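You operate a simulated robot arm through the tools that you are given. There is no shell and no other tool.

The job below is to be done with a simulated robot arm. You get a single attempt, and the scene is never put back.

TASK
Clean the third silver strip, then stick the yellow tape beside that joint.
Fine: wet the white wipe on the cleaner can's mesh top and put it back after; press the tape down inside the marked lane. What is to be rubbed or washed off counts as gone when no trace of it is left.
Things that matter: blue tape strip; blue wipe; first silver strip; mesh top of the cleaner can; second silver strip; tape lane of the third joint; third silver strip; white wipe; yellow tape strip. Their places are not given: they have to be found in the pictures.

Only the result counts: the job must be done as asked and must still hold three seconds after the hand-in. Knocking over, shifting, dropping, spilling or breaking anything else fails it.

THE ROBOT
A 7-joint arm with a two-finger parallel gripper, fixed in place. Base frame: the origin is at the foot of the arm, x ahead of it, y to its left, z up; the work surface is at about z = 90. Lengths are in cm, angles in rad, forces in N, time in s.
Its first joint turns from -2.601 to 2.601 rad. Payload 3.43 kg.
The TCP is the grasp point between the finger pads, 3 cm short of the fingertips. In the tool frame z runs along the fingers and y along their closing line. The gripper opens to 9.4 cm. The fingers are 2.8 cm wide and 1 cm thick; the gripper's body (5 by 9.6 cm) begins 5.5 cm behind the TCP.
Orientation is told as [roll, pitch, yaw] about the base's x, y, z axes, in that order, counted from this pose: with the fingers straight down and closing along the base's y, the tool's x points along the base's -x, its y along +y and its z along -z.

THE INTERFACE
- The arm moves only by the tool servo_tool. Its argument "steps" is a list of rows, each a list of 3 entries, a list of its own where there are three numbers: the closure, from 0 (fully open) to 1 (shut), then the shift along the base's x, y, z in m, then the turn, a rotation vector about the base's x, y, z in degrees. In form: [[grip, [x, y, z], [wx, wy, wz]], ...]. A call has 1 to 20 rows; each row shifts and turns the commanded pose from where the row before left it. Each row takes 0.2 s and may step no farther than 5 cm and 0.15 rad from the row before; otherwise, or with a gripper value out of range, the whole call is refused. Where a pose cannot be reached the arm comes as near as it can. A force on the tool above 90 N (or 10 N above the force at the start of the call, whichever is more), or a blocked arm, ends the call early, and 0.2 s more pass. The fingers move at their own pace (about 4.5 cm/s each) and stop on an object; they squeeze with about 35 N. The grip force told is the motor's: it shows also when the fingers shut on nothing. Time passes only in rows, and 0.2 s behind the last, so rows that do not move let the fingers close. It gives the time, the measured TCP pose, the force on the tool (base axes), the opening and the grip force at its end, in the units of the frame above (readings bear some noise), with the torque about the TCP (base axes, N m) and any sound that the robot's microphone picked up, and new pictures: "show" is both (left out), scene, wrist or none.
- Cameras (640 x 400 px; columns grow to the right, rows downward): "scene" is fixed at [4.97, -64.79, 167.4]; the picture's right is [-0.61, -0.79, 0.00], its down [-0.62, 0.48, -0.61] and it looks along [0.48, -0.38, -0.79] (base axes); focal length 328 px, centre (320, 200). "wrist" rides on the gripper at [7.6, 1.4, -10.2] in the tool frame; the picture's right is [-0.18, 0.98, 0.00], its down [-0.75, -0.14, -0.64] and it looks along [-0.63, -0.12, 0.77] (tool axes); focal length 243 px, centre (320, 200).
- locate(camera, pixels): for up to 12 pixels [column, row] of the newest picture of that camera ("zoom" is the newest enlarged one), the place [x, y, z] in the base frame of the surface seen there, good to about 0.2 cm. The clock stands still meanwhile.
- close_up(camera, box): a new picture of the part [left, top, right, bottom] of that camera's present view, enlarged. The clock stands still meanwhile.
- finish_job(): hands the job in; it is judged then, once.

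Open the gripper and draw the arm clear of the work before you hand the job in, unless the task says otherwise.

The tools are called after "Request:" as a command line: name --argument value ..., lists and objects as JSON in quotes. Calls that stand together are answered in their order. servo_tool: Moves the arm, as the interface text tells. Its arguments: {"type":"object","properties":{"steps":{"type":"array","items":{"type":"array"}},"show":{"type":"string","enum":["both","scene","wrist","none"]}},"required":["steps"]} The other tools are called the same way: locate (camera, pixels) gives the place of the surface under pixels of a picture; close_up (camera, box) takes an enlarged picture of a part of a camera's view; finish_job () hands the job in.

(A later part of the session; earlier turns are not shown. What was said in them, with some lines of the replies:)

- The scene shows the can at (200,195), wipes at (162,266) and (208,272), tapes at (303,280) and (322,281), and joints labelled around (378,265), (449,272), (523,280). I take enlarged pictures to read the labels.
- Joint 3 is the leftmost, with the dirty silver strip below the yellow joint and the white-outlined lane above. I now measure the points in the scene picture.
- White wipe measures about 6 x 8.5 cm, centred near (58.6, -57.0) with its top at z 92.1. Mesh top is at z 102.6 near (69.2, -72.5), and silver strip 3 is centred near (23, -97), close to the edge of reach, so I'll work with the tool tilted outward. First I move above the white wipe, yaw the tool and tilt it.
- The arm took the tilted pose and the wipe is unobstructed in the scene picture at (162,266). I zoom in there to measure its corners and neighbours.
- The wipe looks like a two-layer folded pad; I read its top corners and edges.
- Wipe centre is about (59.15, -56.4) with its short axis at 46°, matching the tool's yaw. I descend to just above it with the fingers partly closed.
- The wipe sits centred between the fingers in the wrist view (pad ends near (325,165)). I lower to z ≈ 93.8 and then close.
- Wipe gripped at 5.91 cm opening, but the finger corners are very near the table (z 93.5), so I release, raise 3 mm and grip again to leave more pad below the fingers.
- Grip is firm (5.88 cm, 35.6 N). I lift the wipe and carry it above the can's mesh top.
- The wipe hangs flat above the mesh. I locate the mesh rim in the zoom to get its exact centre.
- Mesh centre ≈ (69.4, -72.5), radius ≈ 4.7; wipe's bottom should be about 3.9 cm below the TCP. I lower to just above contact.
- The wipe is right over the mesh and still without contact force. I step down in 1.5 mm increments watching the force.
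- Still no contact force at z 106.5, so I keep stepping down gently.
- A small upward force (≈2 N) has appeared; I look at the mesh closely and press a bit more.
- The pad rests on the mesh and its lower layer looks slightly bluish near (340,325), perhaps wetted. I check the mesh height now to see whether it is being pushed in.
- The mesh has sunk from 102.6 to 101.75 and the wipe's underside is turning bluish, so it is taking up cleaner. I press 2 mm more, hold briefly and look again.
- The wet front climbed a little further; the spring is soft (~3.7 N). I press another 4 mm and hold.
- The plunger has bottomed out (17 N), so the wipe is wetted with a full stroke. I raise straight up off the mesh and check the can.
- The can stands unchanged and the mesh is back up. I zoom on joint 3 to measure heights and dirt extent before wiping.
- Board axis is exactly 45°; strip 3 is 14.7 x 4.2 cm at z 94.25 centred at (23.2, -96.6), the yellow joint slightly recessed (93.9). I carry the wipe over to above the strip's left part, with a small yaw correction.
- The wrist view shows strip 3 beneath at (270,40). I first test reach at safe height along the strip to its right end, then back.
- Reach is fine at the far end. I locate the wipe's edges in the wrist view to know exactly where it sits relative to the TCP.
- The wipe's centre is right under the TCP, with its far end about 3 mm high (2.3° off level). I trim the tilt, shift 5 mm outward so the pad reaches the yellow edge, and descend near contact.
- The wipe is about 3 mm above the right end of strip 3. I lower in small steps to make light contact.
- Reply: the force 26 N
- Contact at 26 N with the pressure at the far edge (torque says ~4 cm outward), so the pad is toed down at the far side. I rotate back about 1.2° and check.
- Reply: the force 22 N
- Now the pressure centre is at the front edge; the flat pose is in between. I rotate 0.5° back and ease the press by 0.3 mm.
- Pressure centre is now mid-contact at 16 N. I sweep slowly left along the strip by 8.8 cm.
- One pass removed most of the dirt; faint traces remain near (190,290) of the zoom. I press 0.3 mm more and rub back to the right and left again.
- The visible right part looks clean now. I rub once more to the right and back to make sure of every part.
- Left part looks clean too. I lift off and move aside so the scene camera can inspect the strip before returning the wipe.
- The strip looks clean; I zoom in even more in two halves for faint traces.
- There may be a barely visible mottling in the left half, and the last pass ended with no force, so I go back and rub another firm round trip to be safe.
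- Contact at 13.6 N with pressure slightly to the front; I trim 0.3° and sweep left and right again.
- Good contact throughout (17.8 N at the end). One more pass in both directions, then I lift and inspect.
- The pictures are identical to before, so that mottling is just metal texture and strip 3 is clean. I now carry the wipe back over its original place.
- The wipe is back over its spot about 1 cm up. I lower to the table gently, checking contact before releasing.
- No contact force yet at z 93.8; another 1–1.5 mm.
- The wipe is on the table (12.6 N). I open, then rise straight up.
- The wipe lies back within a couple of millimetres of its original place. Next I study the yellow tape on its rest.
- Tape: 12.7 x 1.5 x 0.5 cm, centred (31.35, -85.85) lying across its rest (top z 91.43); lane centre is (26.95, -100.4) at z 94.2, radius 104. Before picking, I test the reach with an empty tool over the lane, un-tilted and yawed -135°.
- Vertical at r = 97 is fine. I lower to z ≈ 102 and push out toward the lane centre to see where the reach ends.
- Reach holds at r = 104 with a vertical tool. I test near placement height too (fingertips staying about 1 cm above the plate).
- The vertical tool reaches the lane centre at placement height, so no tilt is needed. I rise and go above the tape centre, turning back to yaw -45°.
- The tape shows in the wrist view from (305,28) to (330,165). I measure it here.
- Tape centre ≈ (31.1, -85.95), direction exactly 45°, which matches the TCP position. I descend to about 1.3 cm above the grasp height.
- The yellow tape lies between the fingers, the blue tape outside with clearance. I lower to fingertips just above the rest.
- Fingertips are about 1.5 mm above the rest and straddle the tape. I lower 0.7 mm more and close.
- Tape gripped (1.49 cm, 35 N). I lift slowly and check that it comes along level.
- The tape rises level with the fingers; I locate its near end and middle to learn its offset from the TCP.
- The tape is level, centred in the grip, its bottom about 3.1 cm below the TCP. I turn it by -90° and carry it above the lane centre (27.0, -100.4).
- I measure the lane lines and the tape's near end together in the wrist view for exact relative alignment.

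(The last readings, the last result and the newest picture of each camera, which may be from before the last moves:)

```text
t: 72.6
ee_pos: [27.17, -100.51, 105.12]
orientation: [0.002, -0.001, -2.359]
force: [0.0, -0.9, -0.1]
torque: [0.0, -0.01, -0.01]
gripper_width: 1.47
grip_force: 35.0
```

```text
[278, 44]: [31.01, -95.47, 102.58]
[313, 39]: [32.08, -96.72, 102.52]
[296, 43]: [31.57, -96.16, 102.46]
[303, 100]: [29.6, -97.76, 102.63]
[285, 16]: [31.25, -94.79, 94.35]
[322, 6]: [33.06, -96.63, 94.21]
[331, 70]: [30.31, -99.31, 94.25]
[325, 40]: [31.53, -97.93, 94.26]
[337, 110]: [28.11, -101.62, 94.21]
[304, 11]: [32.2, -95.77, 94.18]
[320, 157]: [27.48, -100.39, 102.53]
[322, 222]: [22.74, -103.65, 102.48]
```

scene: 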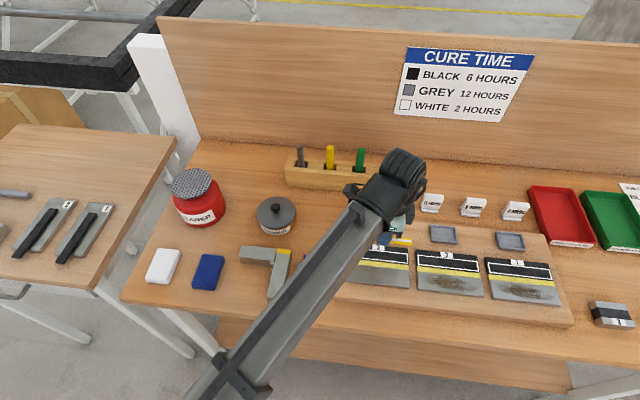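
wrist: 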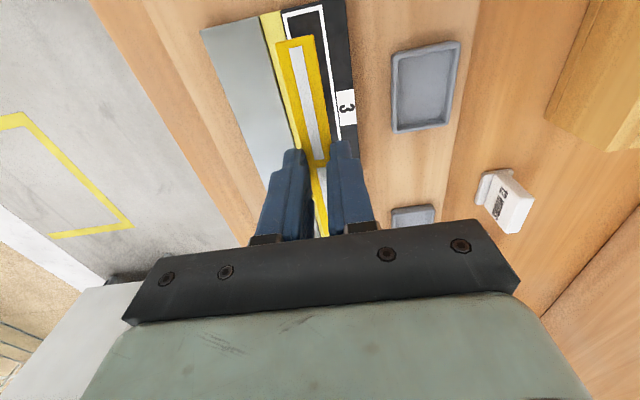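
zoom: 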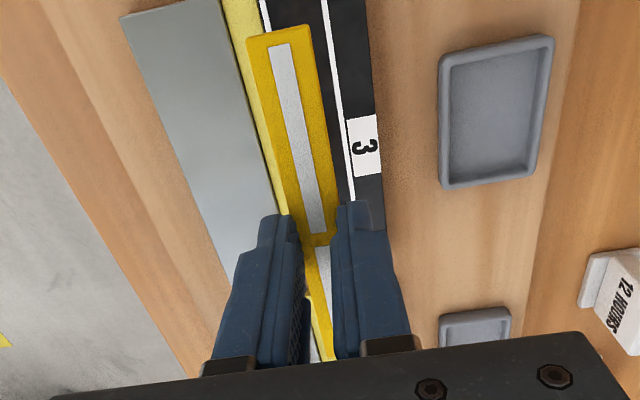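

Tape and lane agree within 1 mm across and along. I descend to about 8 mm above the lane and check again.

Request:
servo_tool --steps '[[1, [0, 0, -0.03], [0, 0, 0]], [1, [0, 0, -0.03], [0, 0, 0]], [1, [0, 0, -0.01], [0, 0, 0]], [1, [0, 0, 0], [0, 0, 0]]]'

Request:
close_up --camera "wrist" --box '[220, 20, 420, 260]'

Request:
close_up --camera "scene" --box '[334, 220, 434, 300]'

```text
t: 73.6
ee_pos: [27.16, -100.42, 98.11]
orientation: [0.0, -0.001, -2.356]
force: [-0.5, 0.7, -0.2]
torque: [-0.02, 0.0, 0.01]
gripper_width: 1.49
grip_force: 34.7
```

scene: 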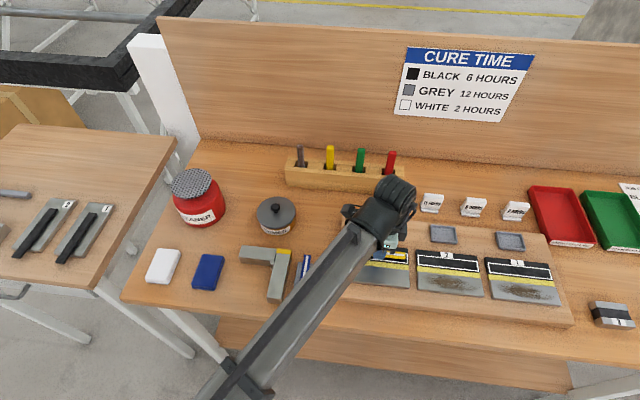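
wrist: 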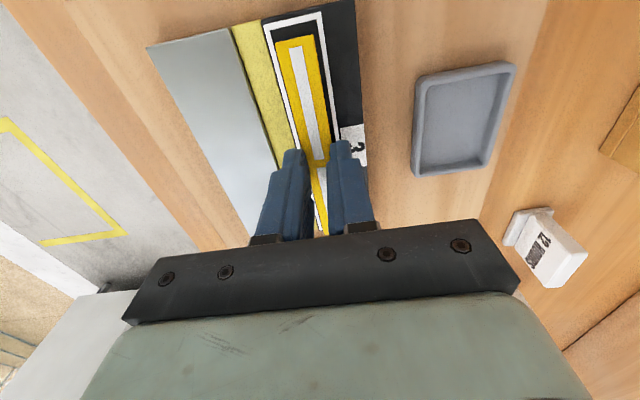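

```text
1.67 times, centred on (320, 140) of wrist
```

zoom: 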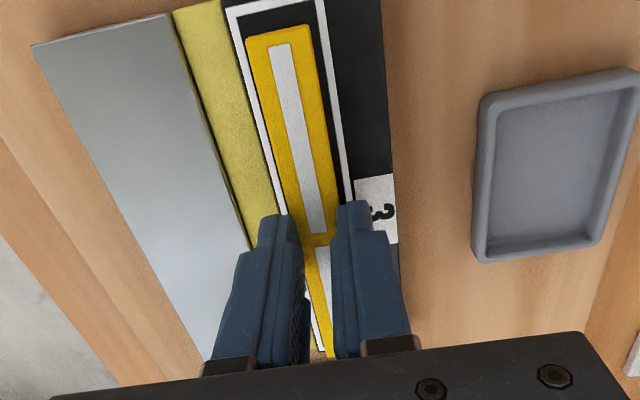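

```text
5.00 times, centred on (384, 260) of scene
```

zoom: 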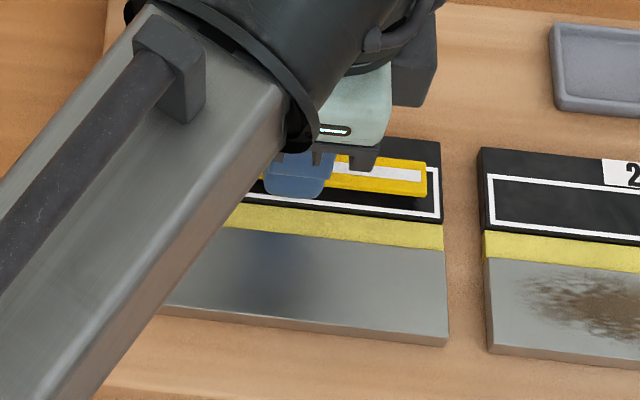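

Tape end sits within the lane outline in the picture; I measure both tape edges and lane line inner edges.

Request:
locate --camera "wrist" --pixels '[[275, 48], [312, 40], [279, 80], [323, 80], [293, 38], [265, 28], [272, 65], [319, 25], [325, 60], [291, 19], [328, 90], [280, 110]]'

```text
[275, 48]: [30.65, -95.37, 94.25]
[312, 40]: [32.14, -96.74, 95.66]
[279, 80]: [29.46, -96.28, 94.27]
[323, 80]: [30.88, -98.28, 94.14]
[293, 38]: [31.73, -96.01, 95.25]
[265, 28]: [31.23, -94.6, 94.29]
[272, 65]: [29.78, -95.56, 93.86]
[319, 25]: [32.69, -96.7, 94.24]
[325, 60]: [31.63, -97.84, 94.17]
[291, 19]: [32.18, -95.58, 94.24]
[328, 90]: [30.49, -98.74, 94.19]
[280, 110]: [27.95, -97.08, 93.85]
```

Offsets are about 1 mm; I apply the small correction (toward the joint and right) and lower to just above contact.

Request:
servo_tool --steps '[[1, [-0.0015, -0.0006, -0.003], [0, 0, 0]], [1, [0, 0, -0.003], [0, 0, 0]], [1, [0, 0, -0.001], [0, 0, 0]], [1, [0, 0, 0], [0, 0, 0]]]' --show "wrist"

Request:
close_up --camera "wrist" --box '[220, 10, 380, 180]'

```text
t: 74.6
ee_pos: [27.21, -100.52, 97.37]
orientation: [0.0, -0.003, -2.358]
force: [0.2, 0.3, -0.7]
torque: [0.01, 0.0, 0.02]
gripper_width: 1.47
grip_force: 35.2
```

wrist: 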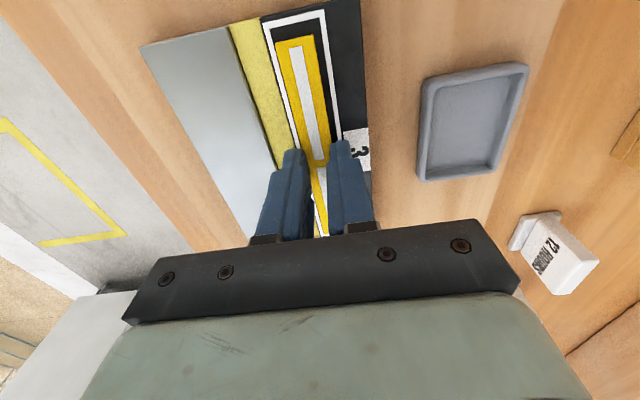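

```text
2.35 times, centred on (300, 95) of wrist
```

zoom: 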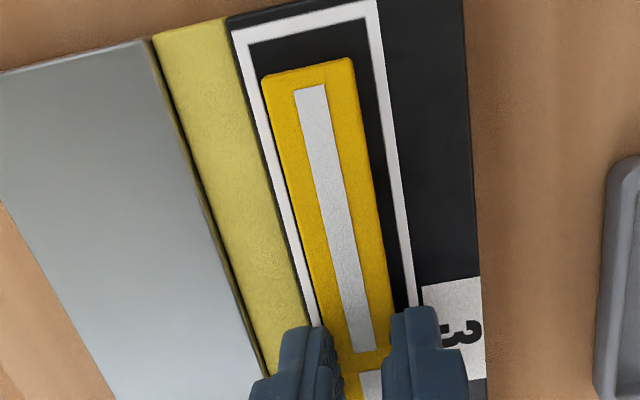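

Tape is well inside the outline (slightly nearer the joint side by ~0.5 mm). I nudge it and lower to contact.

Request:
servo_tool --steps '[[1, [0.0004, -0.0004, -0.0005], [0, 0, 0]], [1, [0, 0, -0.0005], [0, 0, 0]], [1, [0, 0, 0], [0, 0, 0]]]' --show "none"

```text
t: 75.4
ee_pos: [27.1, -100.53, 97.22]
orientation: [0.002, -0.003, -2.358]
force: [1.2, -0.7, -0.4]
torque: [0.01, 0.03, -0.03]
gripper_width: 1.48
grip_force: 34.7
```

Request:
servo_tool --steps '[[1, [0, 0, -0.0005], [0, 0, 0]], [1, [0, 0, 0], [0, 0, 0]]]' --show "none"

```text
t: 76.0
ee_pos: [27.12, -100.65, 97.19]
orientation: [0.0, 0.0, -2.359]
force: [0.2, -0.2, -0.8]
torque: [0.0, 0.01, 0.0]
gripper_width: 1.5
grip_force: 34.8
```

Request:
servo_tool --steps '[[1, [0, 0, -0.0005], [0, 0, 0]], [1, [0, 0, -0.0003], [0, 0, 0]], [1, [0, 0, 0], [0, 0, 0]]]' --show "none"

```text
t: 76.8
ee_pos: [27.1, -100.51, 97.33]
orientation: [0.002, -0.001, -2.356]
force: [1.0, -2.3, 7.0]
torque: [-0.08, -0.04, 0.02]
gripper_width: 1.47
grip_force: 34.9
```

Contact at 7 N. I press a little more to seat the tape, then look.

Request:
servo_tool --steps '[[1, [0, 0, -0.0005], [0, 0, 0]], [1, [0, 0, 0], [0, 0, 0]], [1, [0, 0, 0], [0, 0, 0]]]' --show "wrist"

Request:
close_up --camera "wrist" --box '[220, 10, 380, 180]'

```text
t: 77.6
ee_pos: [27.04, -100.6, 97.23]
orientation: [0.004, -0.001, -2.356]
force: [0.9, -9.0, 20.1]
torque: [-0.21, -0.09, 0.02]
gripper_width: 1.48
grip_force: 34.8
```

wrist: 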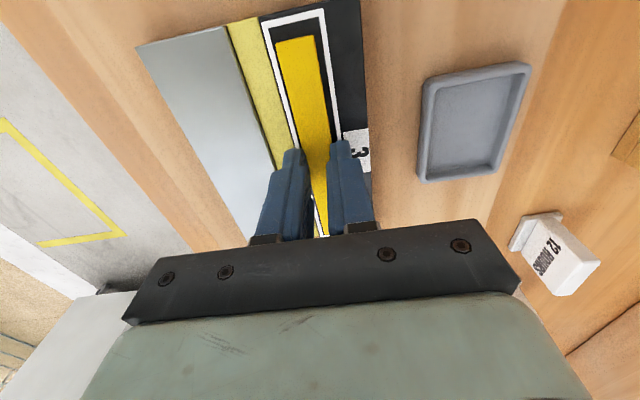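

```text
2.35 times, centred on (300, 95) of wrist
```

zoom: 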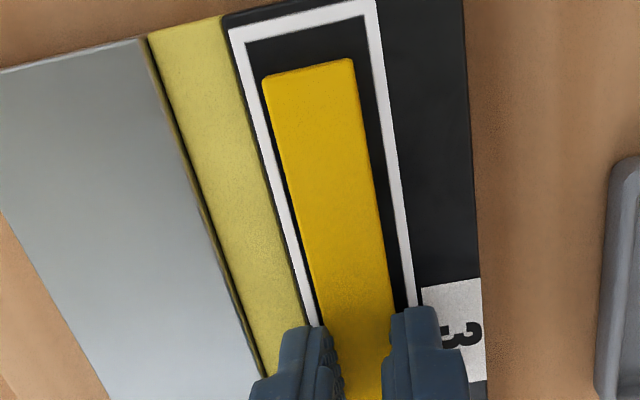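

The white marks vanished — the tape has taken hold, well inside the outline. I open slightly and rise straight up.

Request:
servo_tool --steps '[[0.8, [0, 0, 0.0004], [0, 0, 0]], [0.72, [0, 0, 0], [0, 0, 0]], [0.72, [0, 0, 0], [0, 0, 0]], [0.72, [0, 0, 0.005], [0, 0, 0]], [0.72, [0, 0, 0.02], [0, 0, 0]], [0.72, [0, 0, 0.04], [0, 0, 0]], [0.72, [0, 0, 0.04], [0, 0, 0]], [0.72, [0, 0, 0], [0, 0, 0]]]'

Request:
close_up --camera "wrist" --box '[200, 0, 400, 240]'

```text
t: 79.4
ee_pos: [27.09, -100.3, 107.39]
orientation: [0.001, -0.001, -2.357]
force: [-0.3, 0.7, -0.2]
torque: [0.0, 0.0, 0.02]
gripper_width: 2.62
grip_force: 0.1
```

scene: 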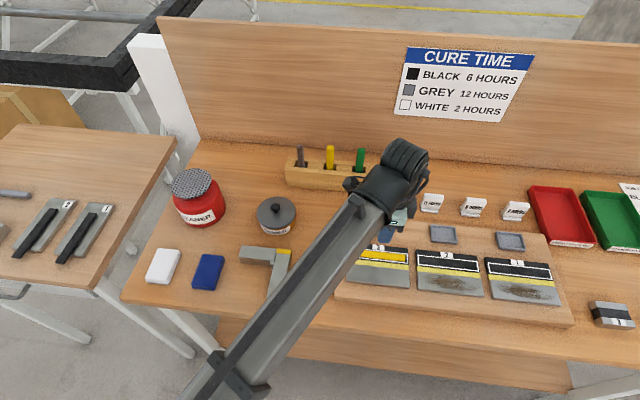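
wrist: 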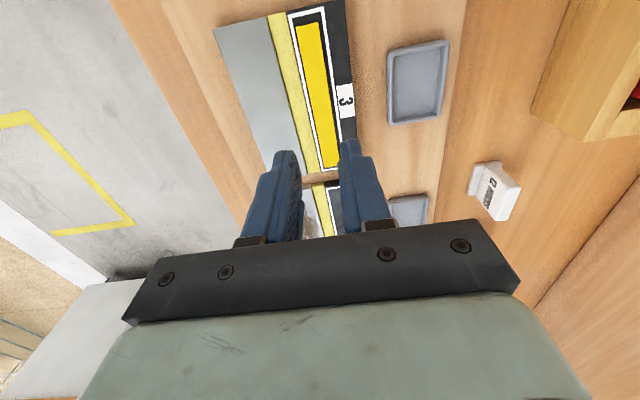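

```text
1.67 times, centred on (300, 120) of wrist
```

zoom: 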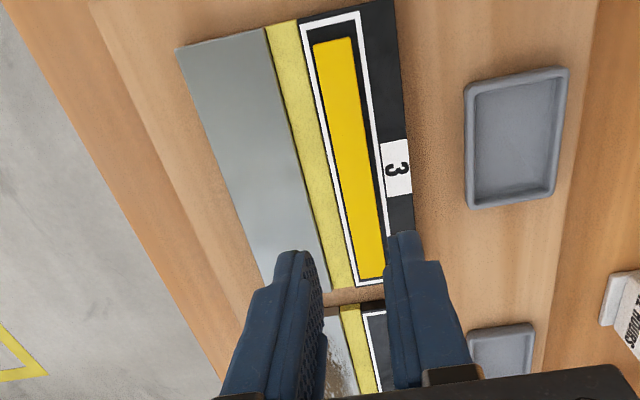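

The whole tape is plain yellow and sits inside the white outline. I draw the arm away to the left and open the gripper to inspect everything.

Request:
servo_tool --steps '[[0.5, [0.01, 0.03, 0.03], [0, 0, 8]], [0.3, [0.025, 0.03, 0.02], [0, 0, 8]], [0, [0.03, 0.03, 0], [0, 0, 8]], [0, [0.03, 0.03, 0], [0, 0, 8]], [0, [0.03, 0.03, 0], [0, 0, 8]], [0, [0.03, 0.03, 0], [0, 0, 8]], [0, [0.03, 0.03, 0], [0, 0, 8]], [0, [0.03, 0.03, 0], [0, 0, 8]], [0, [0.03, 0.03, 0], [0, 0, 8]], [0, [0.03, 0.03, 0], [0, 0, 0]], [0, [0, 0, 0], [0, 0, 0]]]'

Request:
close_up --camera "scene" --box '[334, 230, 422, 300]'

Request:
close_up --camera "scene" --box '[130, 150, 350, 310]'

```text
t: 81.8
ee_pos: [54.69, -70.34, 112.42]
orientation: [0.0, -0.001, -1.101]
force: [-0.1, 0.7, 0.3]
torque: [-0.01, 0.0, 0.01]
gripper_width: 9.41
grip_force: 0.0
```

scene: 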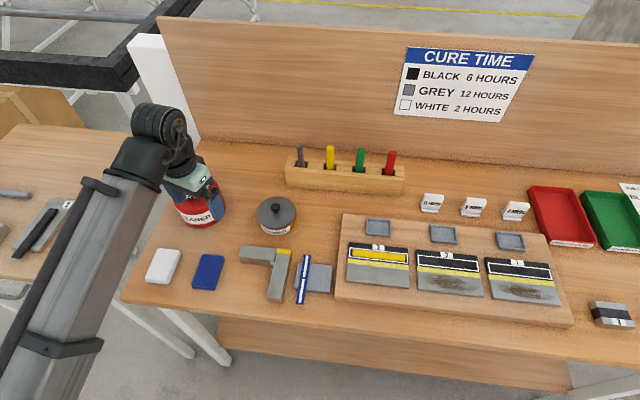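
wrist: 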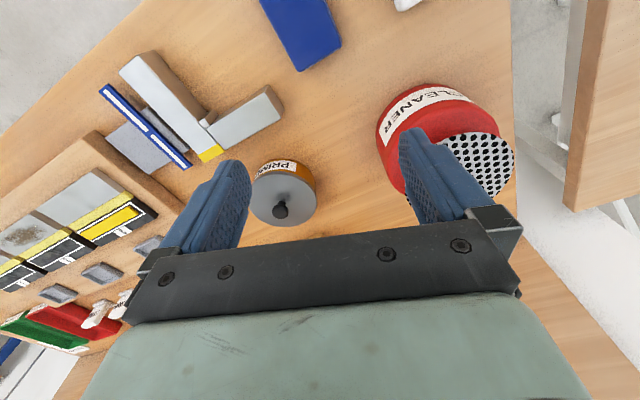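

```text
5.71 times, centred on (378, 265) of scene
```

zoom: 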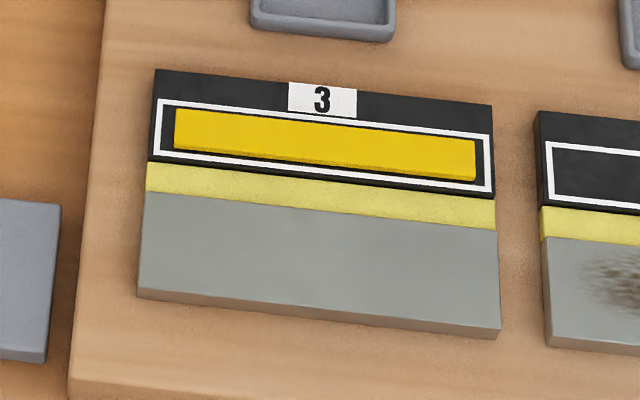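

```text
2.50 times, centred on (240, 230) of scene
```

zoom: 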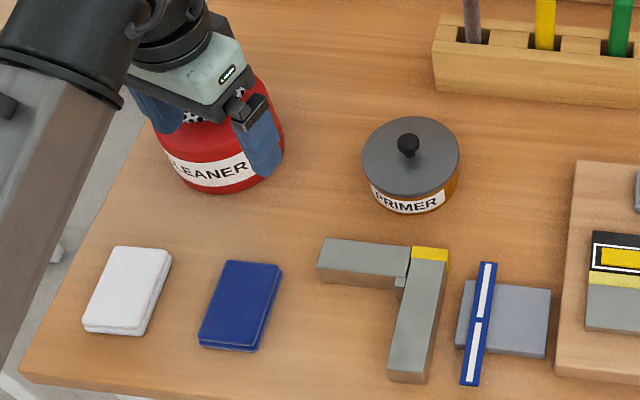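

Tape 3 is flat inside its lane, strip 3 is clean, the white wipe and everything else stand in place. I raise the open gripper well clear before handing in.

Request:
servo_tool --steps '[[0, [0, 0, 0.04], [0, 0, 0]], [0, [0, 0, 0.04], [0, 0, 0]], [0, [0, 0, 0.03], [0, 0, 0]], [0, [0, 0, 0], [0, 0, 0]], [0, [0, 0, 0], [0, 0, 0]]]'

Request:
close_up --camera "scene" --box '[334, 230, 422, 300]'

```text
t: 83.0
ee_pos: [55.2, -71.18, 122.55]
orientation: [0.003, -0.024, -1.102]
force: [19.4, -18.3, -52.1]
torque: [-1.88, 0.4, -0.83]
gripper_width: 9.42
grip_force: 0.0
out of reach, approached as far as the arm can: row 3
```

scene: 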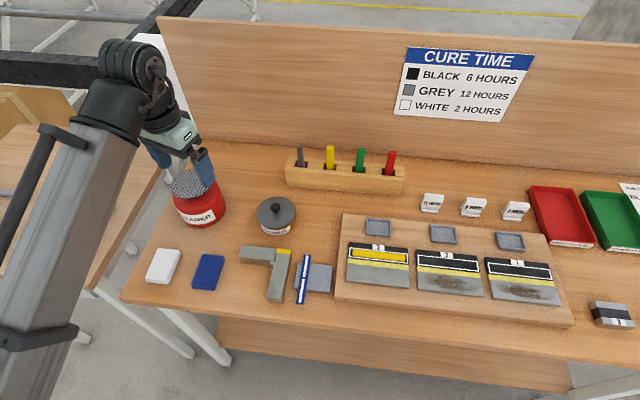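
wrist: 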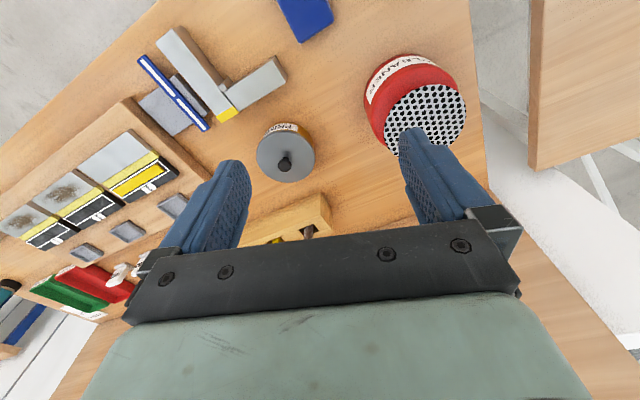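

```text
5.71 times, centred on (378, 265) of scene
```

zoom: 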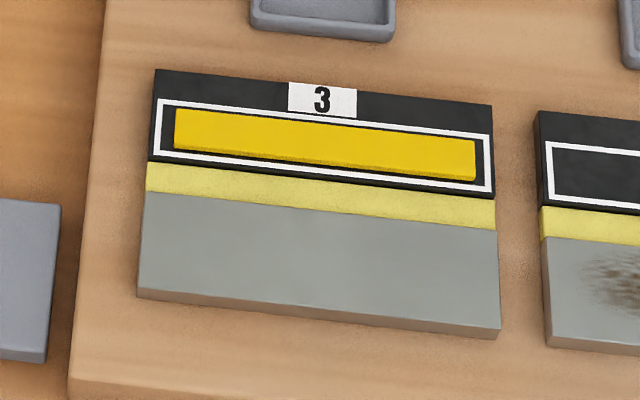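

The upward move ran into the arm's own limit (force reading 52 N, nothing touched near the tool in the pictures). I back down 3 cm to relieve it.

Request:
servo_tool --steps '[[0, [0, 0, -0.03], [0, 0, 0]], [0, [0, 0, -0.01], [0, 0, 0]], [0, [0, 0, 0], [0, 0, 0]], [0, [0, 0, 0], [0, 0, 0]]]'

```text
t: 84.0
ee_pos: [54.76, -70.78, 118.37]
orientation: [0.0, -0.001, -1.1]
force: [-0.6, 0.0, -0.8]
torque: [0.0, 0.0, 0.0]
gripper_width: 9.41
grip_force: 0.1
```

scene: 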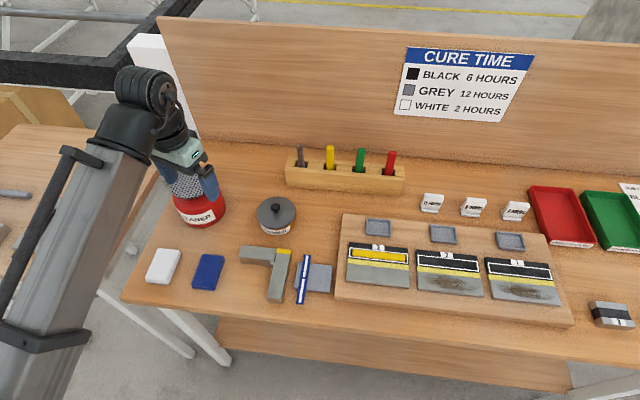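
wrist: 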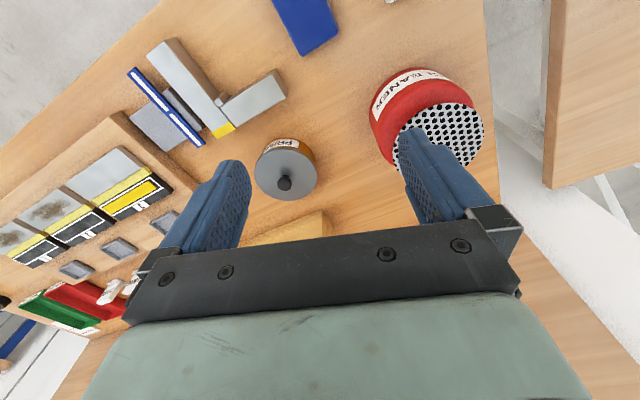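

Forces are back to zero, the gripper is open and clear above everything, and all items stand as they should. I hand the job in.

Request:
finish_job

```text
The job is handed in.
```

The third silver strip is clean, and the yellow tape is pressed flat inside the marked lane of that joint. The job is handed in, but the hand-in gave no verdict, so this is what the pictures and readings show.

- **Cleaning:** I wetted the white wipe with one full press on the can's mesh top and rubbed strip 3 in several passes. Close-ups before and after the last passes looked the same, with no dirt visible.
- **Wipe:** It is back on the table within a few millimetres of where it started.
- **Tape:** I turned the strip a quarter turn, lowered it into the lane and pressed it at about 20 N. Its white marks disappeared when it seated, and it lies inside the white outline with a clear margin on every side.
- **Everything else:** The other items appear unmoved in the final pictures.

While I was drawing the arm clear, an upward move went past its reach and the force reading rose to about 52 N. Nothing was touching the tool. I backed down 4 cm and the force returned to zero. I handed in with the gripper open and clear of the work.
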